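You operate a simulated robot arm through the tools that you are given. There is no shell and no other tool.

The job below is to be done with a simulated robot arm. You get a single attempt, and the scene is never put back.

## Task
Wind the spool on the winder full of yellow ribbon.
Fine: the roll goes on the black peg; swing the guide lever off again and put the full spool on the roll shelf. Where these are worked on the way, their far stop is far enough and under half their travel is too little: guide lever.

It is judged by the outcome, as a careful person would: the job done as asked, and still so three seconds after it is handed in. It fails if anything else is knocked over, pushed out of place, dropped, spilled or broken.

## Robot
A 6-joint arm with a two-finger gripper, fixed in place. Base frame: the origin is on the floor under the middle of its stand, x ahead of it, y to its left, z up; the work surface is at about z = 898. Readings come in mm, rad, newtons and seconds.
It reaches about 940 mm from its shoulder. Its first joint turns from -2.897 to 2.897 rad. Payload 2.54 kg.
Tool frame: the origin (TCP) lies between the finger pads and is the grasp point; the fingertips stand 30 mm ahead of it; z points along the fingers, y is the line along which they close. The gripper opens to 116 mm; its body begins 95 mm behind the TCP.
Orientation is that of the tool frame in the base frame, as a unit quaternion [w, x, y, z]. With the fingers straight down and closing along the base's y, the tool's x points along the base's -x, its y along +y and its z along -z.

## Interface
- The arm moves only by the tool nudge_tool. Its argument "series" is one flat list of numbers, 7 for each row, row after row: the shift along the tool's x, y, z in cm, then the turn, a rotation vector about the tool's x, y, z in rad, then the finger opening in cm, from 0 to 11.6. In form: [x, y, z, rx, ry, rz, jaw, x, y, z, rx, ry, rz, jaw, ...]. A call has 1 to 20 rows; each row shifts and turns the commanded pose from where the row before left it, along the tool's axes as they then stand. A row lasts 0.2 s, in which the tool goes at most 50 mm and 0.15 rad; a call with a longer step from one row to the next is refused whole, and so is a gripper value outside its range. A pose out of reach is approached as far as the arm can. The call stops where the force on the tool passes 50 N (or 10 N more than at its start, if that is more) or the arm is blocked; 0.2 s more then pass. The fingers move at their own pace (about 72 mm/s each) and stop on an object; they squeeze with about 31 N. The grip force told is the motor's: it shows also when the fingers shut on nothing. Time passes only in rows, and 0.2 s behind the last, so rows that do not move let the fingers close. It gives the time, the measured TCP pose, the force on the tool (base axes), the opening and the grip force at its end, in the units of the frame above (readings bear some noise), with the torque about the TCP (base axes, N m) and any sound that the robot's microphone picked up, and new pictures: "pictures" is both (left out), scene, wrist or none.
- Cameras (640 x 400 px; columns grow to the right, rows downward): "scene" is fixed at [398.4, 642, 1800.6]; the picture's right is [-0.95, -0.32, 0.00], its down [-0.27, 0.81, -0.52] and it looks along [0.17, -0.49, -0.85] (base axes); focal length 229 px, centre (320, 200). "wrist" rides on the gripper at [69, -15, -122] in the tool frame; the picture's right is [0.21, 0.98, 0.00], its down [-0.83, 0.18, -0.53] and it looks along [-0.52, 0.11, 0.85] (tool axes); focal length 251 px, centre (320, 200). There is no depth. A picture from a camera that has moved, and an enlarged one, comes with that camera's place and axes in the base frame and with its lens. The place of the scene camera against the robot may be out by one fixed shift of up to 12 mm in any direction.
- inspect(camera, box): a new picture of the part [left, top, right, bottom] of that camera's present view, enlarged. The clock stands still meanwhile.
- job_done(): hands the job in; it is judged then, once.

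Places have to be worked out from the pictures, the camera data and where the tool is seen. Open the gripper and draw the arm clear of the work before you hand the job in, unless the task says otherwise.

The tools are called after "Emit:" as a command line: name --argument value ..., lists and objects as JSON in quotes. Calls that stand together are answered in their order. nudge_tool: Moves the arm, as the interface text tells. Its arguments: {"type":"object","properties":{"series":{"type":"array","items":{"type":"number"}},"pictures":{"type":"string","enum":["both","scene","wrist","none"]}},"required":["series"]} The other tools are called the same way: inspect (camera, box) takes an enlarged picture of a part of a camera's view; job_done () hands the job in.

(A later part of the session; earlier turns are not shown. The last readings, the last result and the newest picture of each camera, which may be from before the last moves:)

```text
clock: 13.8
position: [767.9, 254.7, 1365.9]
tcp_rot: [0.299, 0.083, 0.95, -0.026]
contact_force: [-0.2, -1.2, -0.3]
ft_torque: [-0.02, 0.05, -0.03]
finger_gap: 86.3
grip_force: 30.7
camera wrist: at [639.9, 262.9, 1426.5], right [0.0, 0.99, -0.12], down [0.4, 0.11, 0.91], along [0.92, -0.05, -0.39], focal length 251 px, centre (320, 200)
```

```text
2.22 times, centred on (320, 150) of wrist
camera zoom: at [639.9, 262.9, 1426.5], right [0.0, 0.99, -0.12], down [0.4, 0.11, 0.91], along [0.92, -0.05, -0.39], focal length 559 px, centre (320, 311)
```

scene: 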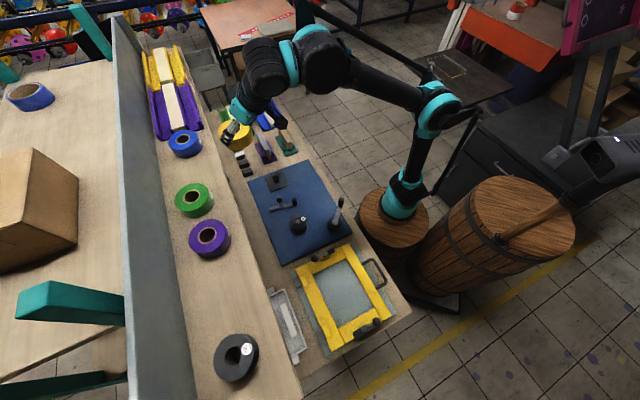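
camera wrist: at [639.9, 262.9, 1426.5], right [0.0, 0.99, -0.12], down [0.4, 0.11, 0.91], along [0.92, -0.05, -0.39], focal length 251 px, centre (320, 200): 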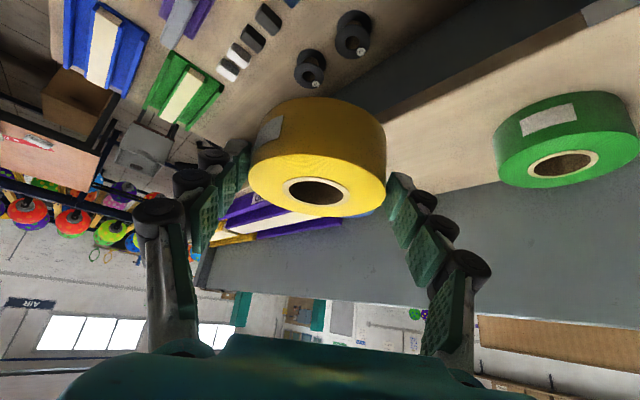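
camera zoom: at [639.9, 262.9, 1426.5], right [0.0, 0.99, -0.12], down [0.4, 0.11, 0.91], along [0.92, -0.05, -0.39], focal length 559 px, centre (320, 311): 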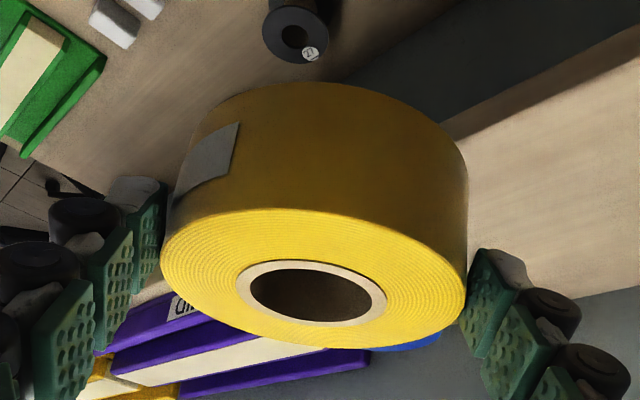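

Held-roll hole centre is about 13 mm ahead of the TCP and its top about 5 mm below it. I go to a spot short of the peg, at z≈1150, to measure the peg from there.

Emit:
nudge_tool --series '[2.234, -2.349, 2.203, 0, 0, 0, 6.0, 2.234, -2.349, 2.203, 0, 0, 0, 6.0, 2.234, -2.349, 2.203, 0, 0, 0, 6.0, 2.234, -2.349, 2.203, 0, 0, 0, 6.0, 2.234, -2.349, 2.203, 0, 0, 0, 6.0, 2.234, -2.349, 2.203, 0, 0, 0, 6.0, 2.234, -2.349, 2.203, 0, 0, 0, 6.0, 0, 0, 0, 0, 0, 0, 6.0]' --pictures "both"

Emit:
inspect --camera "wrist" --box '[200, 0, 440, 150]'

```text
clock: 15.6
position: [700.6, 100.5, 1146.7]
tcp_rot: [0.299, 0.083, 0.95, -0.026]
contact_force: [0.6, 0.2, -1.3]
ft_torque: [0.01, 0.03, 0.0]
finger_gap: 86.2
grip_force: 31.3
camera wrist: at [573.8, 109.5, 1207.2], right [0.0, 0.99, -0.12], down [0.4, 0.11, 0.91], along [0.92, -0.05, -0.39], focal length 251 px, centre (320, 200)
```

scene: 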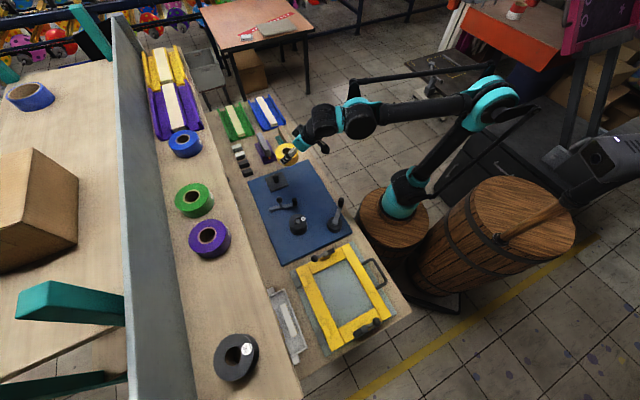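
wrist: 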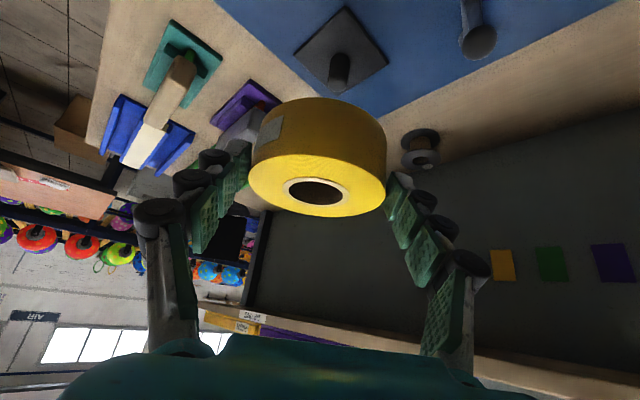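

```text
2.67 times, centred on (320, 75) of wrist
camera zoom: at [573.8, 109.5, 1207.2], right [0.0, 0.99, -0.12], down [0.4, 0.11, 0.91], along [0.92, -0.05, -0.39], focal length 670 px, centre (320, 533)
```

zoom: 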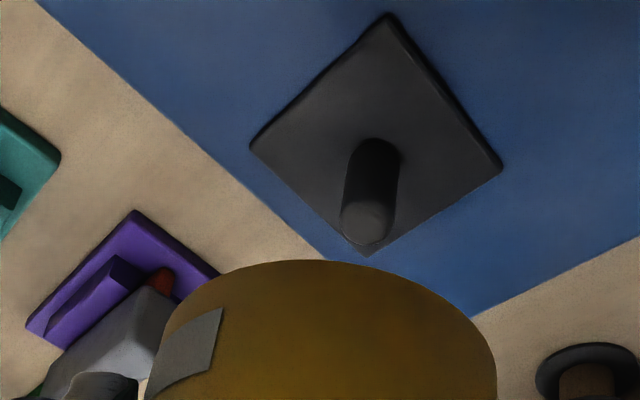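

I can see the peg and its square base. I shift sideways to get a second bearing on it for triangulation.

Emit:
nudge_tool --series '[0.19, -3.94, 1.49, 0, 0, 0, 6.0, 0.19, -3.94, 1.49, 0, 0, 0, 6.0, 0.19, -3.94, 1.49, 0, 0, 0, 6.0, 0, 0, 0, 0, 0, 0, 6.0]' --pictures "wrist"

Emit:
inspect --camera "wrist" --box '[360, 40, 560, 160]'

Emit:
inspect --camera "scene" --box '[250, 130, 330, 210]'

```text
clock: 16.6
position: [702.2, -17.4, 1104.4]
tcp_rot: [0.299, 0.082, 0.95, -0.026]
contact_force: [-0.3, 0.3, -0.7]
ft_torque: [-0.02, 0.03, 0.02]
finger_gap: 86.0
grip_force: 31.0
camera wrist: at [574.1, -9.4, 1165.6], right [0.0, 0.99, -0.12], down [0.4, 0.11, 0.91], along [0.92, -0.05, -0.39], focal length 251 px, centre (320, 200)
```

wrist: 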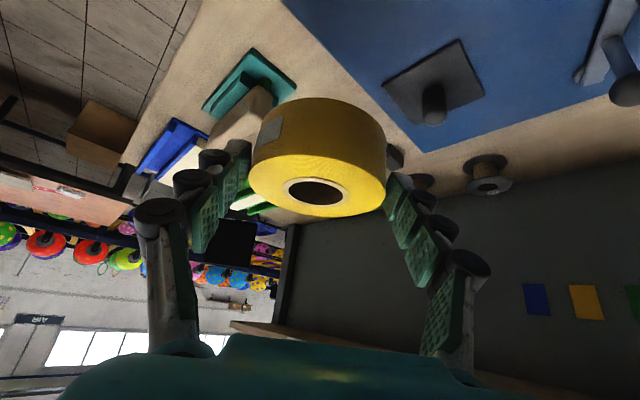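

```text
3.20 times, centred on (460, 100) of wrist
camera zoom: at [574.1, -9.4, 1165.6], right [0.0, 0.99, -0.12], down [0.4, 0.11, 0.91], along [0.92, -0.05, -0.39], focal length 805 px, centre (-128, 520)
```

zoom: 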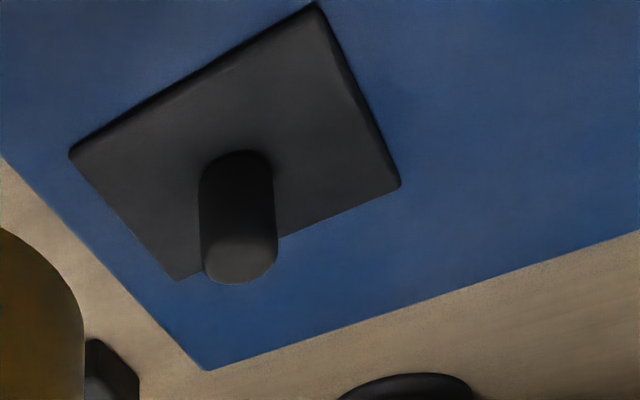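

```text
5.00 times, centred on (290, 170) of scene
camera zoom: at [398.4, 642.0, 1800.6], right [-0.95, -0.32, 0.0], down [-0.27, 0.81, -0.52], along [0.17, -0.49, -0.85], focal length 1144 px, centre (470, 350)
```

zoom: 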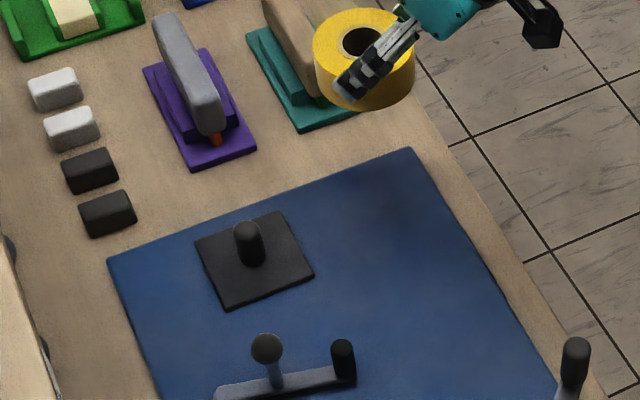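

The two bearings agree to within a few mm (peg near x≈795–805, y≈99). I take two more, closer views from either side to pin it down.

Emit:
nudge_tool --series '[0.06, 2.66, 2.64, 0, 0, 0, 6.0, 0.06, 2.66, 2.64, 0, 0, 0, 6.0, 0, 0, 0, 0, 0, 0, 6.0]' --pictures "wrist"

Emit:
inspect --camera "wrist" --box '[360, 20, 520, 140]'

Emit:
inspect --camera "scene" --box '[250, 130, 330, 210]'

```text
clock: 17.4
position: [738.6, 28.4, 1061.7]
tcp_rot: [0.298, 0.083, 0.95, -0.026]
contact_force: [0.4, 0.5, -1.4]
ft_torque: [0.01, 0.05, -0.01]
finger_gap: 86.0
grip_force: 30.3
camera wrist: at [611.4, 37.1, 1122.5], right [0.0, 0.99, -0.12], down [0.4, 0.11, 0.91], along [0.92, -0.05, -0.39], focal length 251 px, centre (320, 200)
```

wrist: 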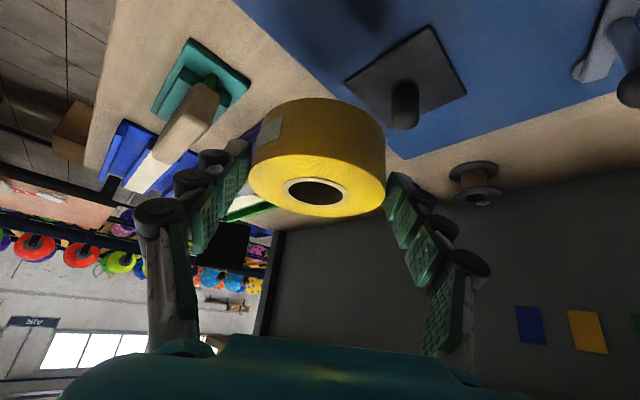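

```text
3.33 times, centred on (440, 80) of wrist
camera zoom: at [611.4, 37.1, 1122.5], right [0.0, 0.99, -0.12], down [0.4, 0.11, 0.91], along [0.92, -0.05, -0.39], focal length 838 px, centre (-80, 600)
```

zoom: 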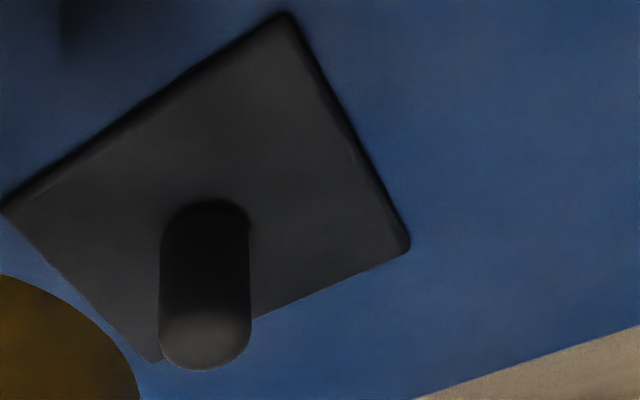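

```text
5.00 times, centred on (290, 170) of scene
camera zoom: at [398.4, 642.0, 1800.6], right [-0.95, -0.32, 0.0], down [-0.27, 0.81, -0.52], along [0.17, -0.49, -0.85], focal length 1144 px, centre (470, 350)
```

zoom: 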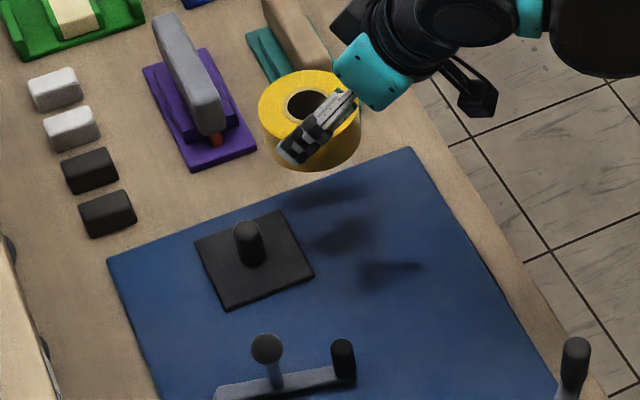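

Wrist bearings agree on y≈99 and peg top z≈944–950; x is between 796 and 806 by scene versus wrist. I bring the roll over the peg, still ~30 mm above it, and compare in the scene view.

Emit:
nudge_tool --series '[-0.22, 2.67, 1.85, 0, 0, 0, 6.0, -0.22, 2.67, 1.85, 0, 0, 0, 6.0, -0.22, 2.67, 1.85, 0, 0, 0, 6.0, 0, 0, 0, 0, 0, 0, 6.0]' --pictures "both"

Emit:
inspect --camera "scene" --box '[255, 150, 315, 210]'

Emit:
inspect --camera "wrist" --box '[220, 0, 420, 140]'

```text
clock: 18.4
position: [788.1, 100.5, 1020.2]
tcp_rot: [0.299, 0.083, 0.95, -0.026]
contact_force: [0.4, 0.7, -1.0]
ft_torque: [0.02, 0.04, 0.02]
finger_gap: 86.2
grip_force: 31.1
camera wrist: at [660.9, 109.5, 1081.0], right [0.0, 0.99, -0.12], down [0.4, 0.11, 0.91], along [0.92, -0.05, -0.39], focal length 251 px, centre (320, 200)
```

scene: 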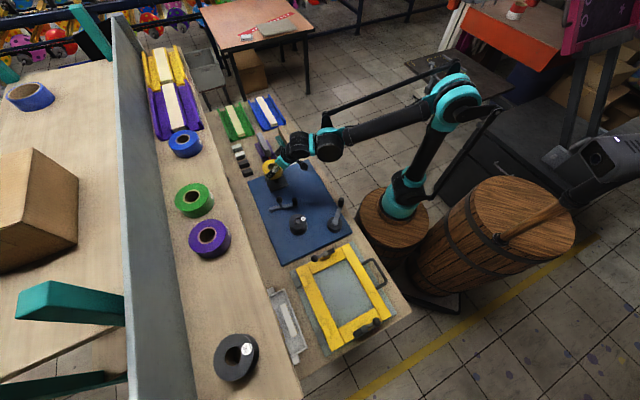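
wrist: 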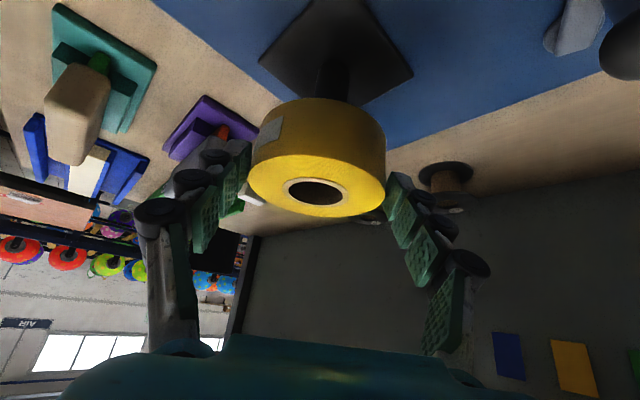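

```text
6.67 times, centred on (285, 180) of scene
camera zoom: at [398.4, 642.0, 1800.6], right [-0.95, -0.32, 0.0], down [-0.27, 0.81, -0.52], along [0.17, -0.49, -0.85], focal length 1526 px, centre (553, 333)
```

zoom: 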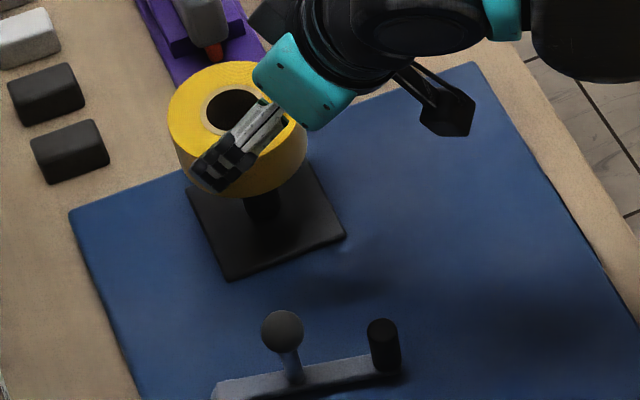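

```text
2.86 times, centred on (320, 70) of wrist
camera zoom: at [660.9, 109.5, 1081.0], right [0.0, 0.99, -0.12], down [0.4, 0.11, 0.91], along [0.92, -0.05, -0.39], focal length 718 px, centre (320, 571)
```

zoom: 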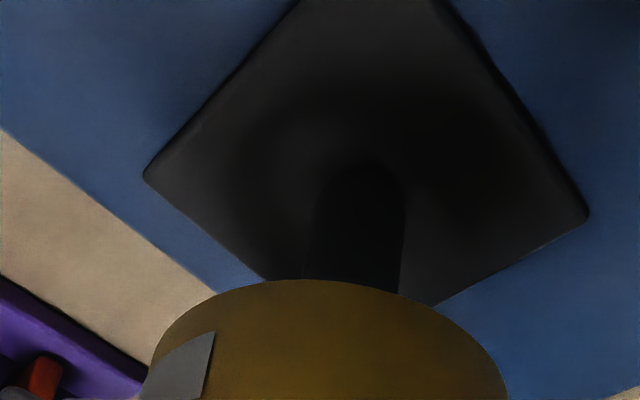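

The scene and wrist bearings straddle the current position (within ±4 mm, peg clearance ≈4–5 mm plus its domed top). I lower gently, with a 1.5 mm sideways correction, and watch the force.

Emit:
nudge_tool --series '[0.458, 0.15, 0.656, 0, 0, 0, 6.0, 0.458, 0, 0.656, 0, 0, 0, 6.0, 0.458, 0, 0.656, 0, 0, 0, 6.0, 0, 0, 0, 0, 0, 0, 6.0]' --pictures "both"

Emit:
inspect --camera "scene" --box '[255, 150, 315, 210]'

Emit:
inspect --camera "wrist" --box '[220, 0, 420, 140]'

```text
clock: 19.4
position: [789.5, 102.6, 998.0]
tcp_rot: [0.299, 0.084, 0.95, -0.027]
contact_force: [-0.4, -1.2, -1.3]
ft_torque: [-0.01, 0.03, -0.04]
finger_gap: 86.3
grip_force: 31.0
camera wrist: at [662.4, 110.8, 1058.5], right [0.0, 0.99, -0.12], down [0.4, 0.11, 0.91], along [0.92, -0.05, -0.39], focal length 251 px, centre (320, 200)
```

scene: 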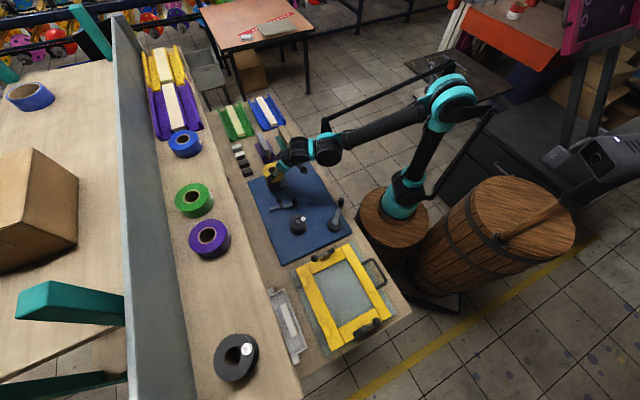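
wrist: 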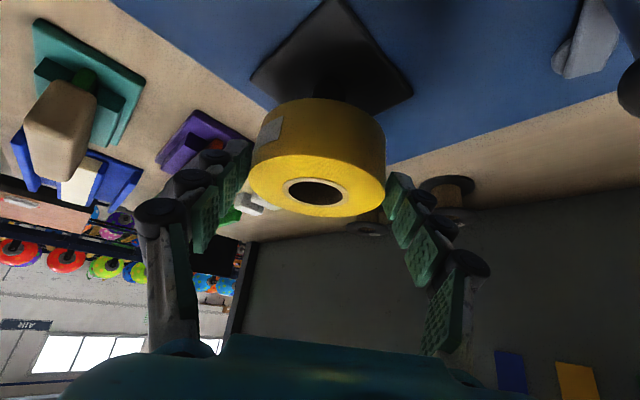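

```text
6.67 times, centred on (285, 180) of scene
camera zoom: at [398.4, 642.0, 1800.6], right [-0.95, -0.32, 0.0], down [-0.27, 0.81, -0.52], along [0.17, -0.49, -0.85], focal length 1526 px, centre (553, 333)
```

zoom: 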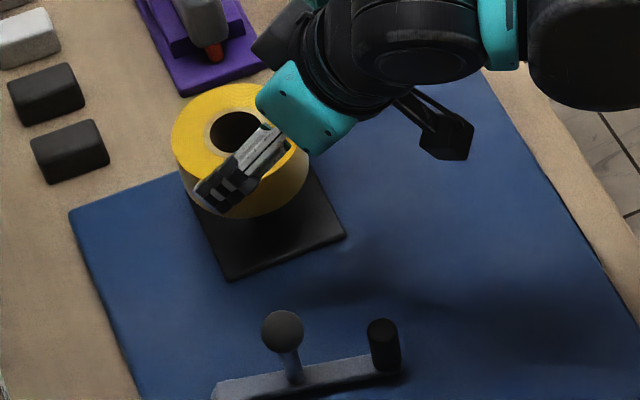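

```text
2.86 times, centred on (320, 70) of wrist
camera zoom: at [662.4, 110.8, 1058.5], right [0.0, 0.99, -0.12], down [0.4, 0.11, 0.91], along [0.92, -0.05, -0.39], focal length 718 px, centre (320, 571)
```

zoom: 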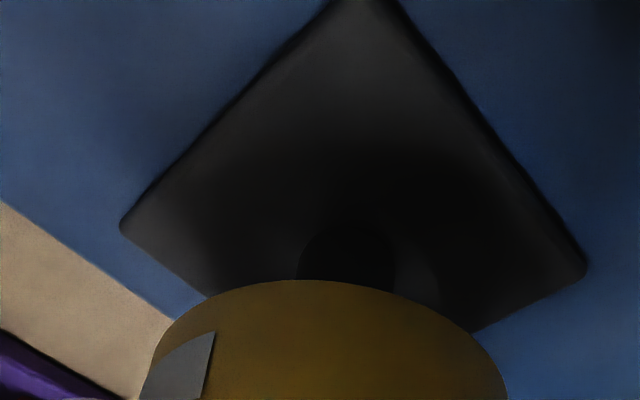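

I check the hole position more closely in the scene view before lowering further.

Emit:
inspect --camera "scene" --box '[256, 158, 296, 194]'

```text
11.11 times, centred on (276, 176) of scene
camera zoom: at [398.4, 642.0, 1800.6], right [-0.95, -0.32, 0.0], down [-0.27, 0.81, -0.52], along [0.17, -0.49, -0.85], focal length 2542 px, centre (809, 467)
```

zoom: 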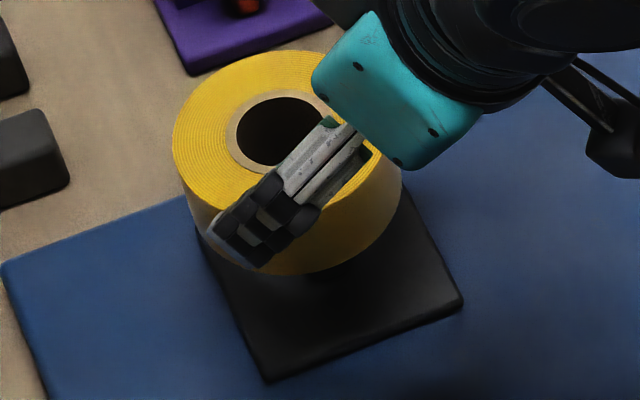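

Combining bearings puts the peg near x≈797 while the roll sits at ≈802, so I shift 5 mm back in x and lower in small steps, checking force.

Emit:
nudge_tool --series '[0.404, -0.087, -0.28, 0, 0, 0, 6.0, 0.458, 0, 0.656, 0, 0, 0, 6.0, 0.286, 0, 0.41, 0, 0, 0, 6.0, 0, 0, 0, 0, 0, 0, 6.0]' --pictures "scene"

Emit:
inspect --camera "scene" --box '[256, 158, 296, 194]'

```text
clock: 20.4
position: [784.7, 103.8, 982.5]
tcp_rot: [0.299, 0.084, 0.95, -0.027]
contact_force: [0.1, -0.5, -1.6]
ft_torque: [0.0, 0.05, 0.01]
finger_gap: 86.1
grip_force: 31.0
```

scene: 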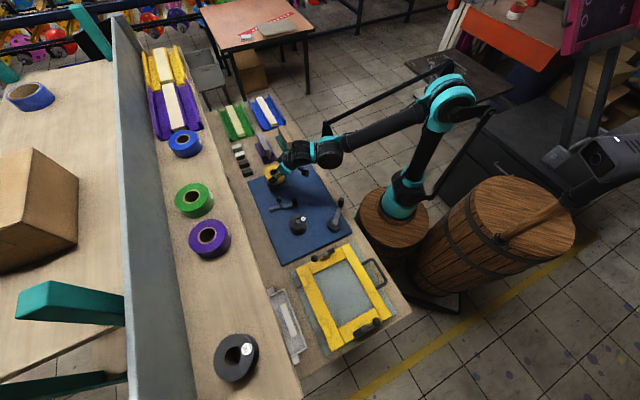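

```text
11.11 times, centred on (276, 176) of scene
camera zoom: at [398.4, 642.0, 1800.6], right [-0.95, -0.32, 0.0], down [-0.27, 0.81, -0.52], along [0.17, -0.49, -0.85], focal length 2542 px, centre (809, 467)
```

zoom: 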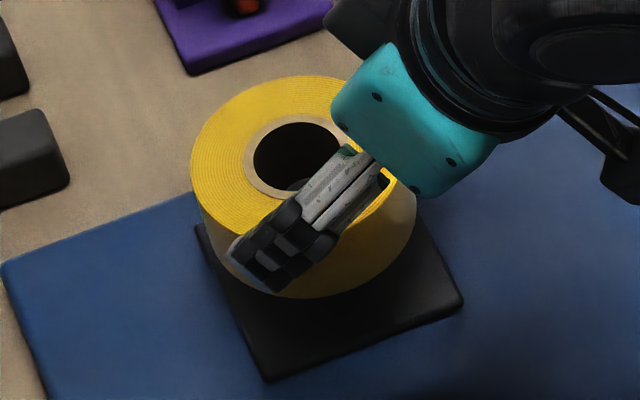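

I can glimpse the peg's top through the roll's hole — a good sign. I zoom in tightly.

Emit:
inspect --camera "scene" --box '[266, 164, 286, 182]'

```text
16.00 times, centred on (276, 173) of scene
camera zoom: at [398.4, 642.0, 1800.6], right [-0.95, -0.32, 0.0], down [-0.27, 0.81, -0.52], along [0.17, -0.49, -0.85], focal length 3661 px, centre (1024, 632)
```

zoom: 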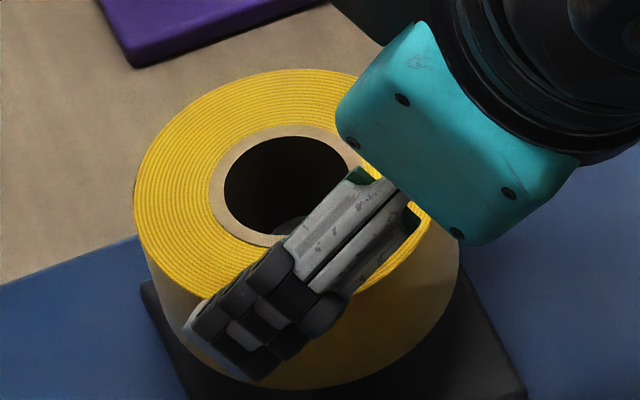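

The peg lies where the hole axis should be. I lower further in 5–8 mm steps.

Emit:
nudge_tool --series '[0.286, 0, 0.41, 0, 0, 0, 6.0, 0.286, 0, 0.41, 0, 0, 0, 6.0, 0, 0, 0, 0, 0, 0, 6.0]' --pictures "none"

Emit:
inspect --camera "scene" --box '[266, 164, 286, 182]'

```text
clock: 21.2
position: [785.1, 104.0, 973.3]
tcp_rot: [0.299, 0.084, 0.95, -0.026]
contact_force: [-0.6, 0.6, -0.9]
ft_torque: [0.03, 0.03, 0.04]
finger_gap: 85.8
grip_force: 30.5
```

```text
16.00 times, centred on (276, 173) of scene
camera zoom: at [398.4, 642.0, 1800.6], right [-0.95, -0.32, 0.0], down [-0.27, 0.81, -0.52], along [0.17, -0.49, -0.85], focal length 3661 px, centre (1024, 632)
```

zoom: 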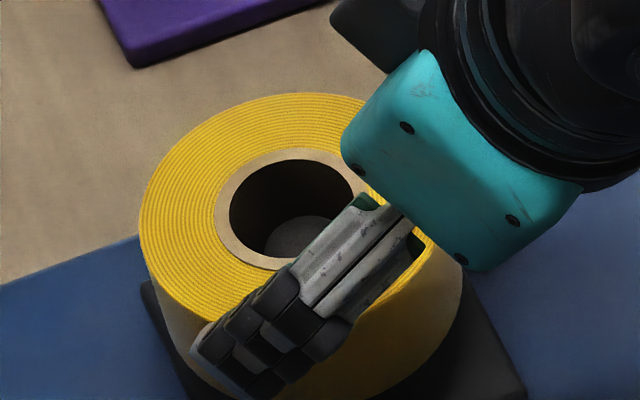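

No contact force, and the peg top is centred in the hole. I keep lowering toward the base plate.

Emit:
nudge_tool --series '[0.286, 0, 0.41, 0, 0, 0, 6.0, 0.286, 0, 0.41, 0, 0, 0, 6.0, 0.286, 0, 0.41, 0, 0, 0, 6.0, 0, 0, 0, 0, 0, 0, 6.0]' --pictures "wrist"

Emit:
inspect --camera "scene" --box '[266, 164, 286, 182]'

```text
clock: 22.2
position: [784.5, 102.0, 958.8]
tcp_rot: [0.299, 0.083, 0.95, -0.026]
contact_force: [0.0, 0.2, -0.5]
ft_torque: [-0.02, -0.01, 0.0]
finger_gap: 86.0
grip_force: 30.9
camera wrist: at [657.5, 110.6, 1019.3], right [0.0, 0.99, -0.12], down [0.4, 0.11, 0.91], along [0.92, -0.05, -0.39], focal length 251 px, centre (320, 200)
```

wrist: 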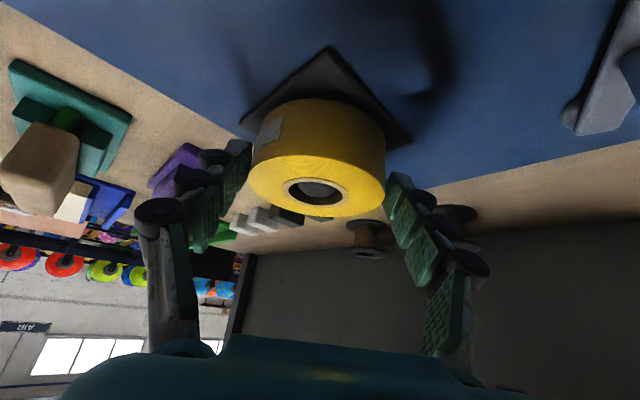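

```text
16.00 times, centred on (276, 173) of scene
camera zoom: at [398.4, 642.0, 1800.6], right [-0.95, -0.32, 0.0], down [-0.27, 0.81, -0.52], along [0.17, -0.49, -0.85], focal length 3661 px, centre (1024, 632)
```

zoom: 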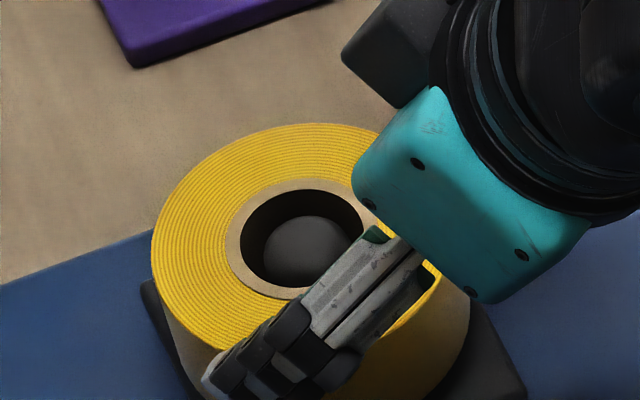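

The peg is well inside the hole. I go down in finer steps until the roll touches the base plate.

Emit:
nudge_tool --series '[0.2, 0, 0.287, 0, 0, 0, 6.0, 0.2, 0, 0.287, 0, 0, 0, 6.0, 0, 0, 0, 0, 0, 0, 6.0]' --pictures "none"

Emit:
inspect --camera "wrist" --box '[220, 30, 420, 230]'

```text
clock: 23.0
position: [785.1, 103.0, 951.7]
tcp_rot: [0.298, 0.084, 0.95, -0.027]
contact_force: [0.2, -0.2, -1.0]
ft_torque: [0.02, 0.01, -0.04]
finger_gap: 85.6
grip_force: 31.1
```

```text
2.00 times, centred on (320, 130) of wrist
camera zoom: at [657.7, 111.4, 1012.2], right [0.0, 0.99, -0.12], down [0.4, 0.11, 0.91], along [0.92, -0.05, -0.39], focal length 503 px, centre (320, 340)
```

zoom: 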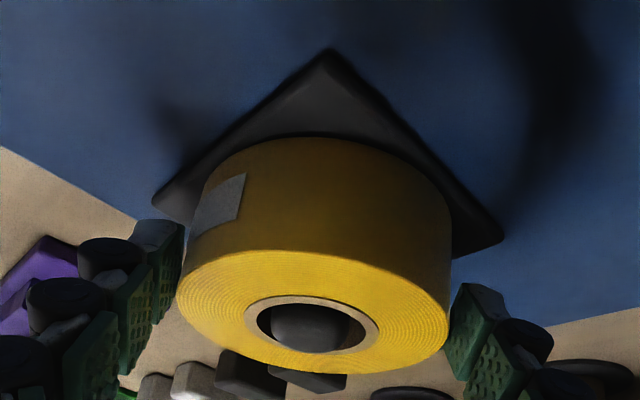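

No contact yet; the base plate is close below. I continue by small steps.

Emit:
nudge_tool --series '[0.172, 0, 0.246, 0, 0, 0, 6.0, 0.172, 0, 0.246, 0, 0, 0, 6.0, 0, 0, 0, 0, 0, 0, 6.0]' --pictures "none"

Emit:
inspect --camera "wrist" --box '[220, 30, 420, 230]'

```text
clock: 23.8
position: [783.8, 103.7, 947.1]
tcp_rot: [0.3, 0.083, 0.95, -0.025]
contact_force: [-4.4, 1.2, 32.1]
ft_torque: [-0.05, -0.67, 0.05]
finger_gap: 85.5
grip_force: 31.5
```

```text
2.00 times, centred on (320, 130) of wrist
camera zoom: at [656.7, 111.3, 1007.7], right [0.0, 0.99, -0.12], down [0.4, 0.11, 0.91], along [0.92, -0.05, -0.39], focal length 503 px, centre (320, 340)
```

zoom: 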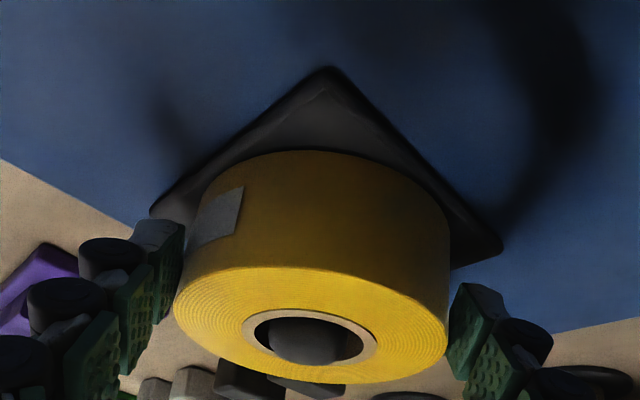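

Contact with the base plate: the roll is seated (32 N). I relieve the push by 1.5 mm, then open the fingers.

Emit:
nudge_tool --series '[-0.086, 0, -0.123, 0, 0, 0, 6.0, 0, 0, 0, 0, 0, 0, 7.5, 0, 0, 0, 0, 0, 0, 9.8, 0, 0, 0, 0, 0, 0, 9.8, 0, 0, 0, 0, 0, 0, 9.8]' --pictures "both"

Emit:
inspect --camera "scene" --box '[256, 158, 296, 194]'

```text
clock: 25.0
position: [785.8, 103.1, 946.8]
tcp_rot: [0.298, 0.083, 0.951, -0.026]
contact_force: [-0.5, 0.9, -0.2]
ft_torque: [-0.03, 0.02, -0.01]
finger_gap: 98.2
grip_force: 0.1
camera wrist: at [657.6, 111.0, 1007.9], right [0.0, 0.99, -0.12], down [0.4, 0.11, 0.91], along [0.92, -0.05, -0.39], focal length 251 px, centre (320, 200)
```

scene: 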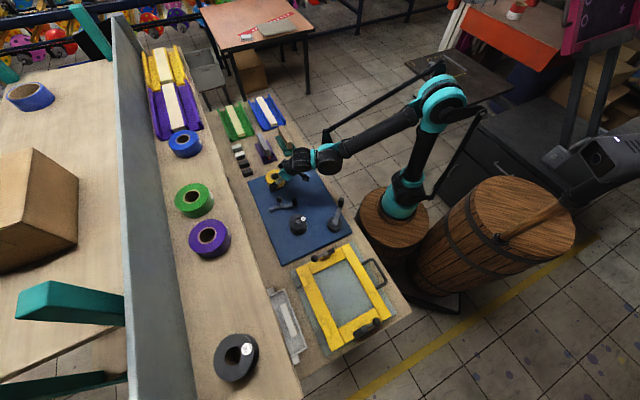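
wrist: 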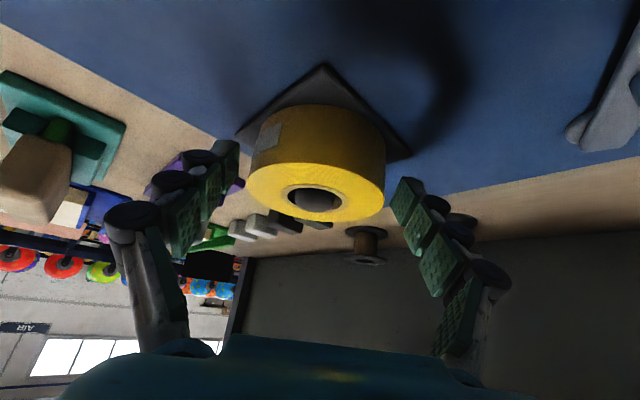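

```text
11.11 times, centred on (276, 176) of scene
camera zoom: at [398.4, 642.0, 1800.6], right [-0.95, -0.32, 0.0], down [-0.27, 0.81, -0.52], along [0.17, -0.49, -0.85], focal length 2542 px, centre (809, 467)
```

zoom: 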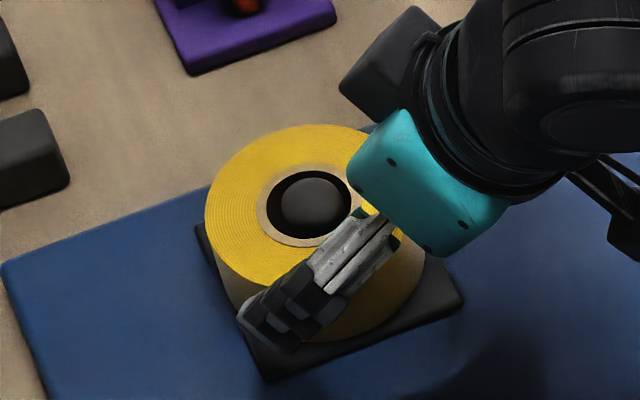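

The roll is on the peg with the peg visible through its core. I withdraw along the tool axis.

Emit:
nudge_tool --series '[0, 0, -1.5, 0, 0, 0, 9.8, 0, 0, -2.5, 0, 0, 0, 9.8, 0, 0, -4, 0, 0, 0, 9.8, 0, 0, -4, 0, 0, 0, 9.8, 0, 0, -4, 0, 0, 0, 9.8]' --pictures "both"

Emit:
inspect --camera "scene" --box '[245, 150, 355, 270]'

```text
clock: 26.2
position: [694.7, 120.0, 1079.6]
tcp_rot: [0.298, 0.084, 0.95, -0.027]
contact_force: [1.1, 0.9, -0.7]
ft_torque: [0.0, 0.04, -0.03]
finger_gap: 98.0
grip_force: 0.1
camera wrist: at [567.6, 128.2, 1141.1], right [0.0, 0.99, -0.12], down [0.4, 0.11, 0.91], along [0.92, -0.05, -0.39], focal length 251 px, centre (320, 200)
```

scene: 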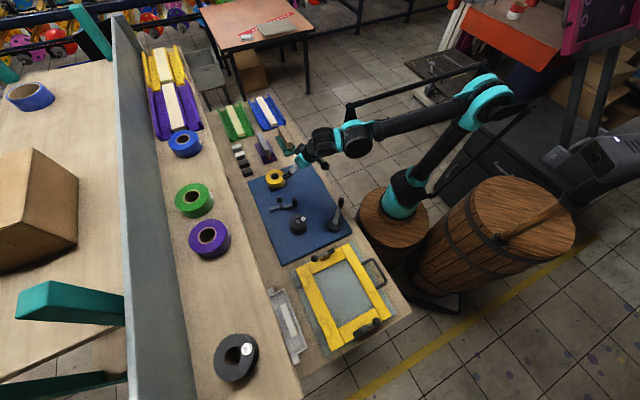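
wrist: 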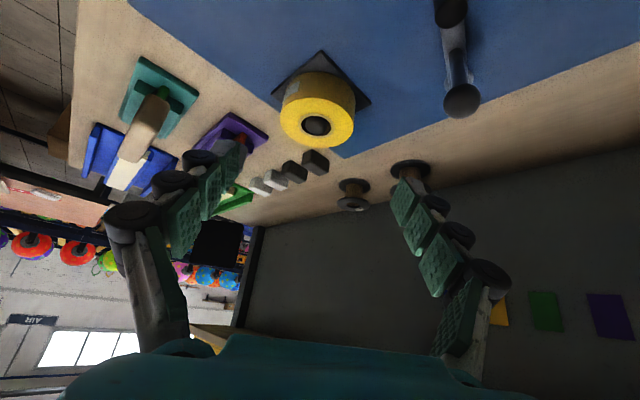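

```text
3.33 times, centred on (300, 210) of scene
camera zoom: at [398.4, 642.0, 1800.6], right [-0.95, -0.32, 0.0], down [-0.27, 0.81, -0.52], along [0.17, -0.49, -0.85], focal length 763 px, centre (387, 167)
```

zoom: 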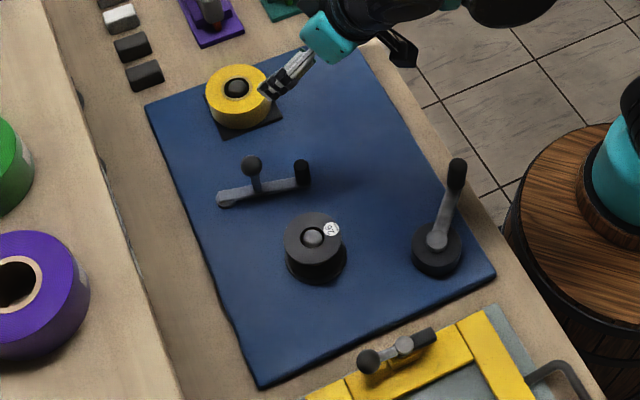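

The roll is standing on the black peg. Next is the guide lever: knob at roughly (722, 222, 970), pivot near (755, 250). I bring the tool vertical, yaw it square to the lever and rise for a good overview.

Emit:
nudge_tool --series '[0, 0, -2, 0, 0.122, 0, 9.8, 0, 0, -2, 0, 0.122, 0, 9.8, 0, 0, 0, 0, 0.122, 0, 9.8, 0, 0, 0, 0, 0.122, 0, 9.8, 0, 0, 0, 0, 0.122, 0, 9.8, 0, 0, 0, 0, 0, -0.14, 9.8, 0, 0, 0, 0, 0, -0.14, 9.8, 0, 0, 0, 0, 0, -0.14, 9.8, 0, 0, 0, 0, 0, -0.14, 9.8, 0, 0, 0, 0, 0, -0.14, 9.8, 0.44, 2.0, -2.5, 0, 0, 0, 9.8, 0.44, 2.0, -2.5, 0, 0, 0, 9.8, 0.44, 2.0, -2.5, 0, 0, 0, 9.8, 0.44, 2.0, -2.0, 0, 0, 0, 9.8]' --pictures "both"

Emit:
inspect --camera "wrist" --box '[200, 60, 480, 240]'

```text
clock: 29.2
position: [618.9, 184.5, 1209.2]
tcp_rot: [0.001, -0.26, 0.966, 0.0]
contact_force: [-0.3, -0.1, 1.0]
ft_torque: [-0.04, -0.01, 0.04]
finger_gap: 98.1
grip_force: 0.1
camera wrist: at [565.9, 137.3, 1329.7], right [-0.67, 0.74, 0.0], down [0.62, 0.57, 0.53], along [0.39, 0.36, -0.85], focal length 251 px, centre (320, 200)
```

scene: 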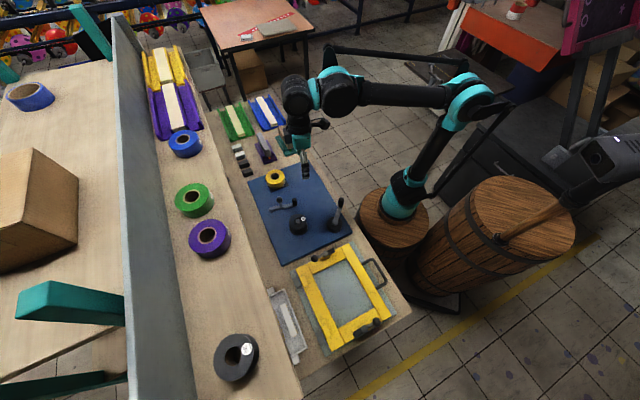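
wrist: 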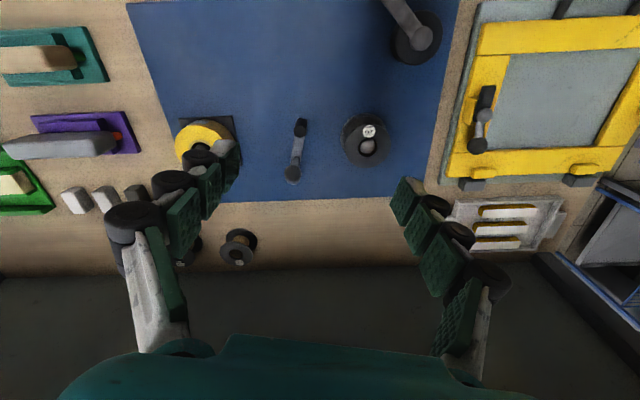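

```text
2.22 times, centred on (340, 150) of wrist
camera zoom: at [565.9, 137.3, 1329.7], right [-0.67, 0.74, 0.0], down [0.62, 0.57, 0.53], along [0.39, 0.36, -0.85], focal length 559 px, centre (276, 311)
```

zoom: 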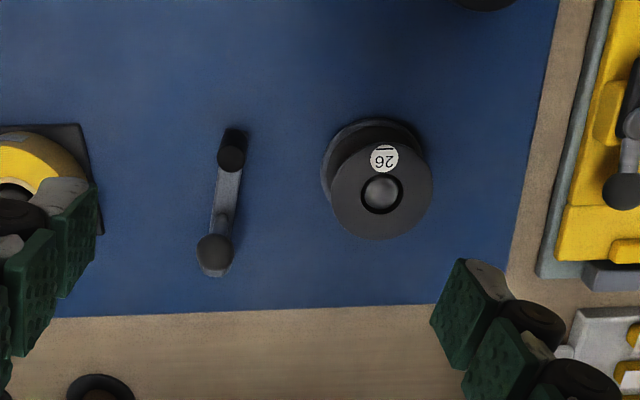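

Good overview: ball knob ≈(724, 221, 969), pivot ≈(757, 244), post ≈(663, 187), spool centre ≈(618, 284). I go above the knob with a 50 mm opening.

Emit:
nudge_tool --series '[-2.19, -0.41, 3.38, 0, 0, 0, 7.0, -2.19, -0.41, 3.38, 0, 0, 0, 6.0, -2.19, -0.41, 3.38, 0, 0, 0, 5.0, -2.19, -0.41, 3.38, 0, 0, 0, 5.0, -2.19, -0.41, 3.0, 0, 0, 0, 5.0, 0, 0, 0, 0, 0, 0, 5.0]' --pictures "both"

Emit:
inspect --camera "wrist" --box '[200, 60, 440, 240]'

Emit:
inspect --camera "scene" --box '[260, 150, 330, 220]'

```text
clock: 30.6
position: [724.6, 220.8, 1038.3]
tcp_rot: [0.0, -0.26, 0.966, 0.0]
contact_force: [0.2, -0.2, 0.4]
ft_torque: [0.0, -0.01, 0.01]
finger_gap: 49.9
grip_force: 0.0
camera wrist: at [673.6, 174.6, 1160.5], right [-0.68, 0.74, 0.0], down [0.62, 0.57, 0.53], along [0.39, 0.36, -0.85], focal length 251 px, centre (320, 200)
```

scene: 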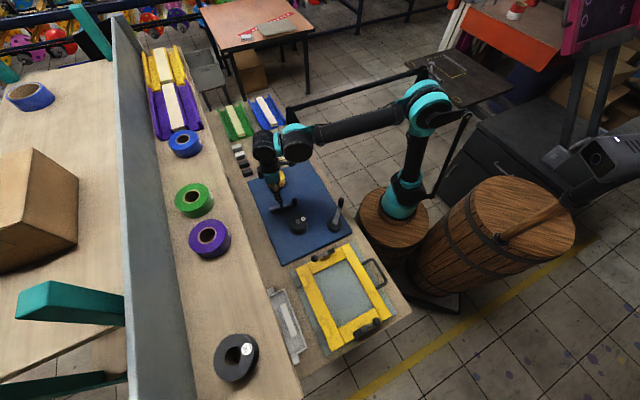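
wrist: 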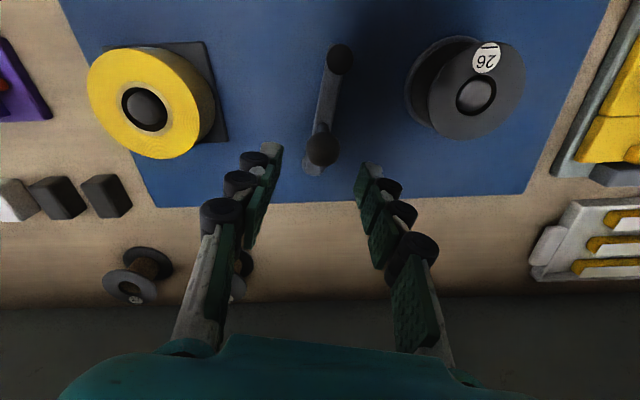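

```text
2.22 times, centred on (320, 150) of wrist
camera zoom: at [673.6, 174.6, 1160.5], right [-0.68, 0.74, 0.0], down [0.62, 0.57, 0.53], along [0.39, 0.36, -0.85], focal length 559 px, centre (320, 311)
```

zoom: 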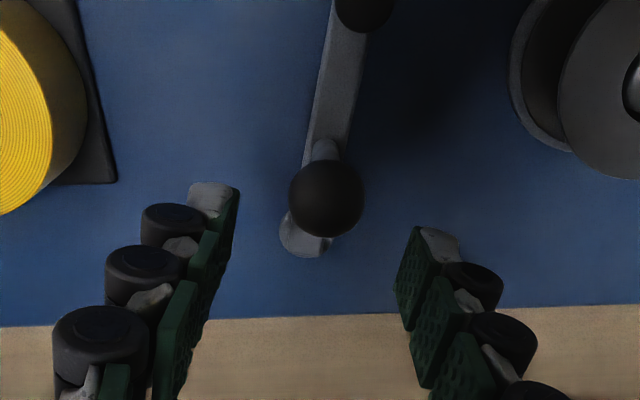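

```text
5.71 times, centred on (295, 185) of scene
camera zoom: at [398.4, 642.0, 1800.6], right [-0.95, -0.32, 0.0], down [-0.27, 0.81, -0.52], along [0.17, -0.49, -0.85], focal length 1308 px, centre (463, 286)
```

zoom: 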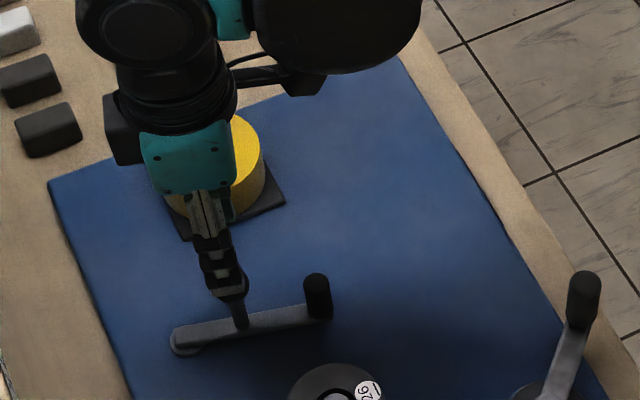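

Knob centre measured at ≈(725, 223.5, 968), nearly under the tool. I lower around it with 2 mm correction.

Emit:
nudge_tool --series '[-0.17, 0.21, 1.5, 0, 0, 0, 5.0, 0, 0, 2.0, 0, 0, 0, 5.0, 0, 0, 2.0, 0, 0, 0, 5.0, 0, 0, 1.5, 0, 0, 0, 5.0, 0, 0, 0, 0, 0, 0, 5.0]' --pictures "both"

Emit:
inspect --camera "wrist" --box '[220, 80, 420, 240]'

Emit:
inspect --camera "scene" --box '[260, 160, 330, 230]'

```text
clock: 31.8
position: [723.3, 224.4, 971.0]
tcp_rot: [0.0, -0.26, 0.966, 0.0]
contact_force: [-0.4, 0.4, 0.5]
ft_torque: [-0.01, -0.01, 0.03]
finger_gap: 49.8
grip_force: 0.1
camera wrist: at [672.0, 177.0, 1093.6], right [-0.68, 0.74, 0.0], down [0.62, 0.57, 0.53], along [0.39, 0.36, -0.85], focal length 251 px, centre (320, 200)
```

scene: 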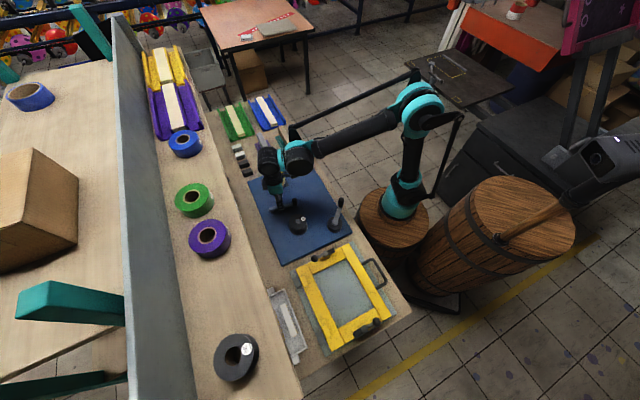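
wrist: 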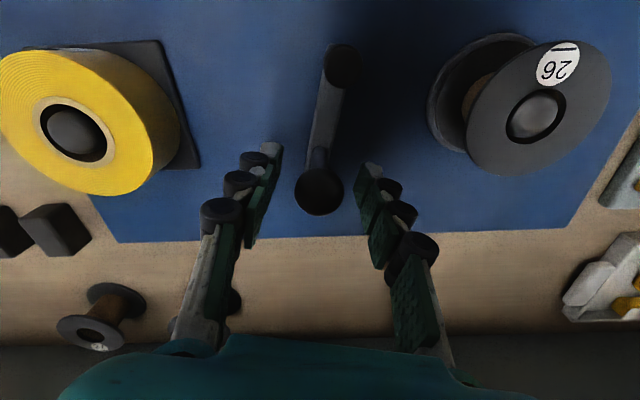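

```text
2.50 times, centred on (320, 160) of wrist
camera zoom: at [672.0, 177.0, 1093.6], right [-0.68, 0.74, 0.0], down [0.62, 0.57, 0.53], along [0.39, 0.36, -0.85], focal length 629 px, centre (320, 300)
```

zoom: 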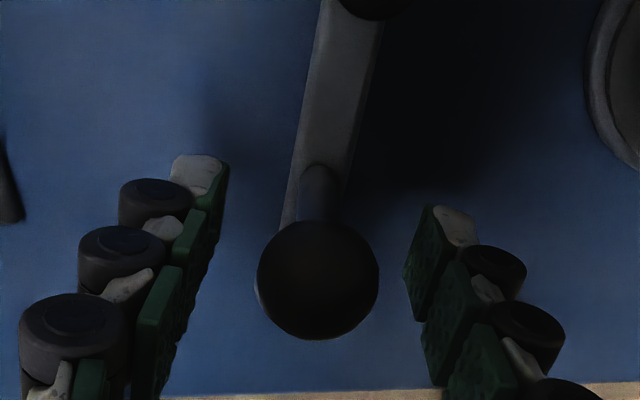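

```text
5.71 times, centred on (295, 195) of scene
camera zoom: at [398.4, 642.0, 1800.6], right [-0.95, -0.32, 0.0], down [-0.27, 0.81, -0.52], along [0.17, -0.49, -0.85], focal length 1308 px, centre (463, 229)
```

zoom: 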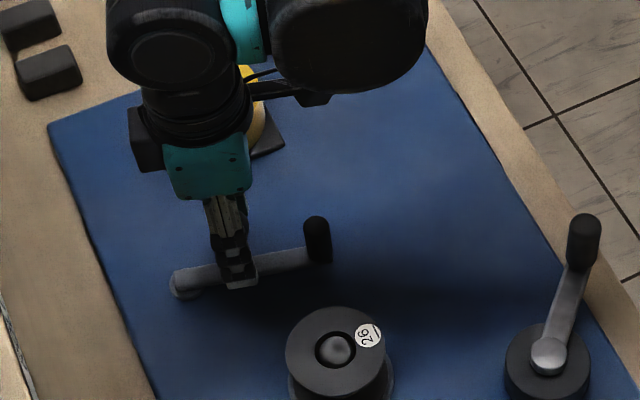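

The ball sits exactly at the TCP. I close to a loose 31 mm around it and try swinging toward the spool in a small arc, watching force.

Emit:
nudge_tool --series '[0, 0, 0, 0, 0, 0, 3.1, 0, 0, 0, 0, 0, 0, 3.1, -0.019, 0.384, 0, 0, 0, 0.1, 3.1, -0.019, 0.384, 0, 0, 0, 0.1, 3.1, 0, 0, 0, 0, 0, 0, 3.1]' --pictures "both"

Emit:
inspect --camera "scene" --box '[260, 160, 330, 230]'

```text
clock: 33.0
position: [720.5, 231.1, 972.3]
tcp_rot: [0.0, -0.162, 0.987, 0.0]
contact_force: [-1.0, -1.1, 0.7]
ft_torque: [-0.01, -0.02, -0.01]
finger_gap: 31.9
grip_force: 0.7
camera wrist: at [660.2, 195.4, 1093.5], right [-0.51, 0.86, 0.0], down [0.73, 0.43, 0.53], along [0.46, 0.28, -0.85], focal length 251 px, centre (320, 200)
```

scene: 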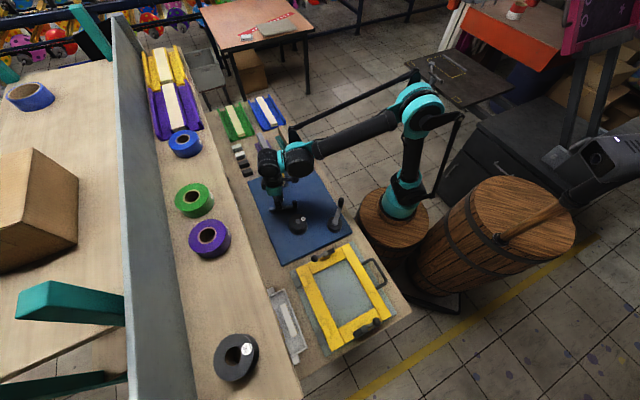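
wrist: 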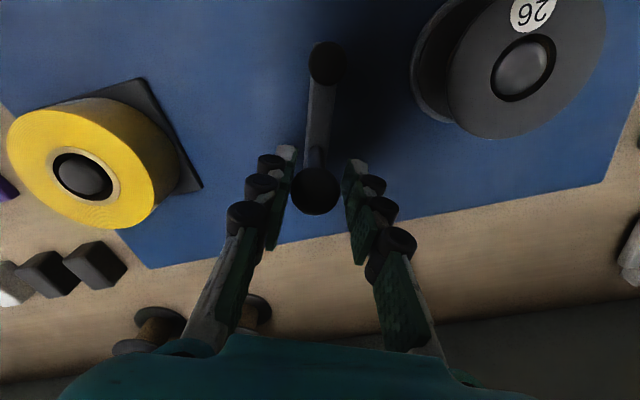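

```text
5.71 times, centred on (295, 195) of scene
camera zoom: at [398.4, 642.0, 1800.6], right [-0.95, -0.32, 0.0], down [-0.27, 0.81, -0.52], along [0.17, -0.49, -0.85], focal length 1308 px, centre (463, 229)
```

zoom: 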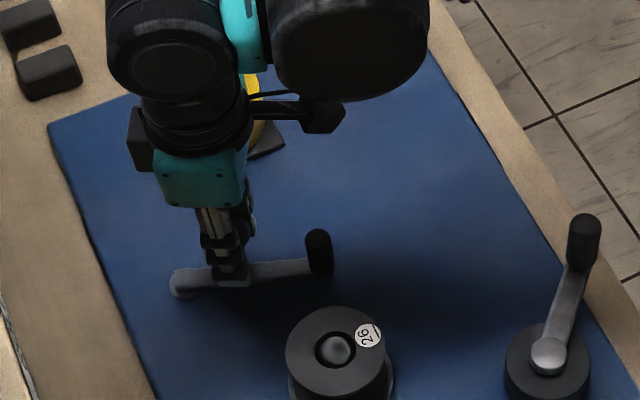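

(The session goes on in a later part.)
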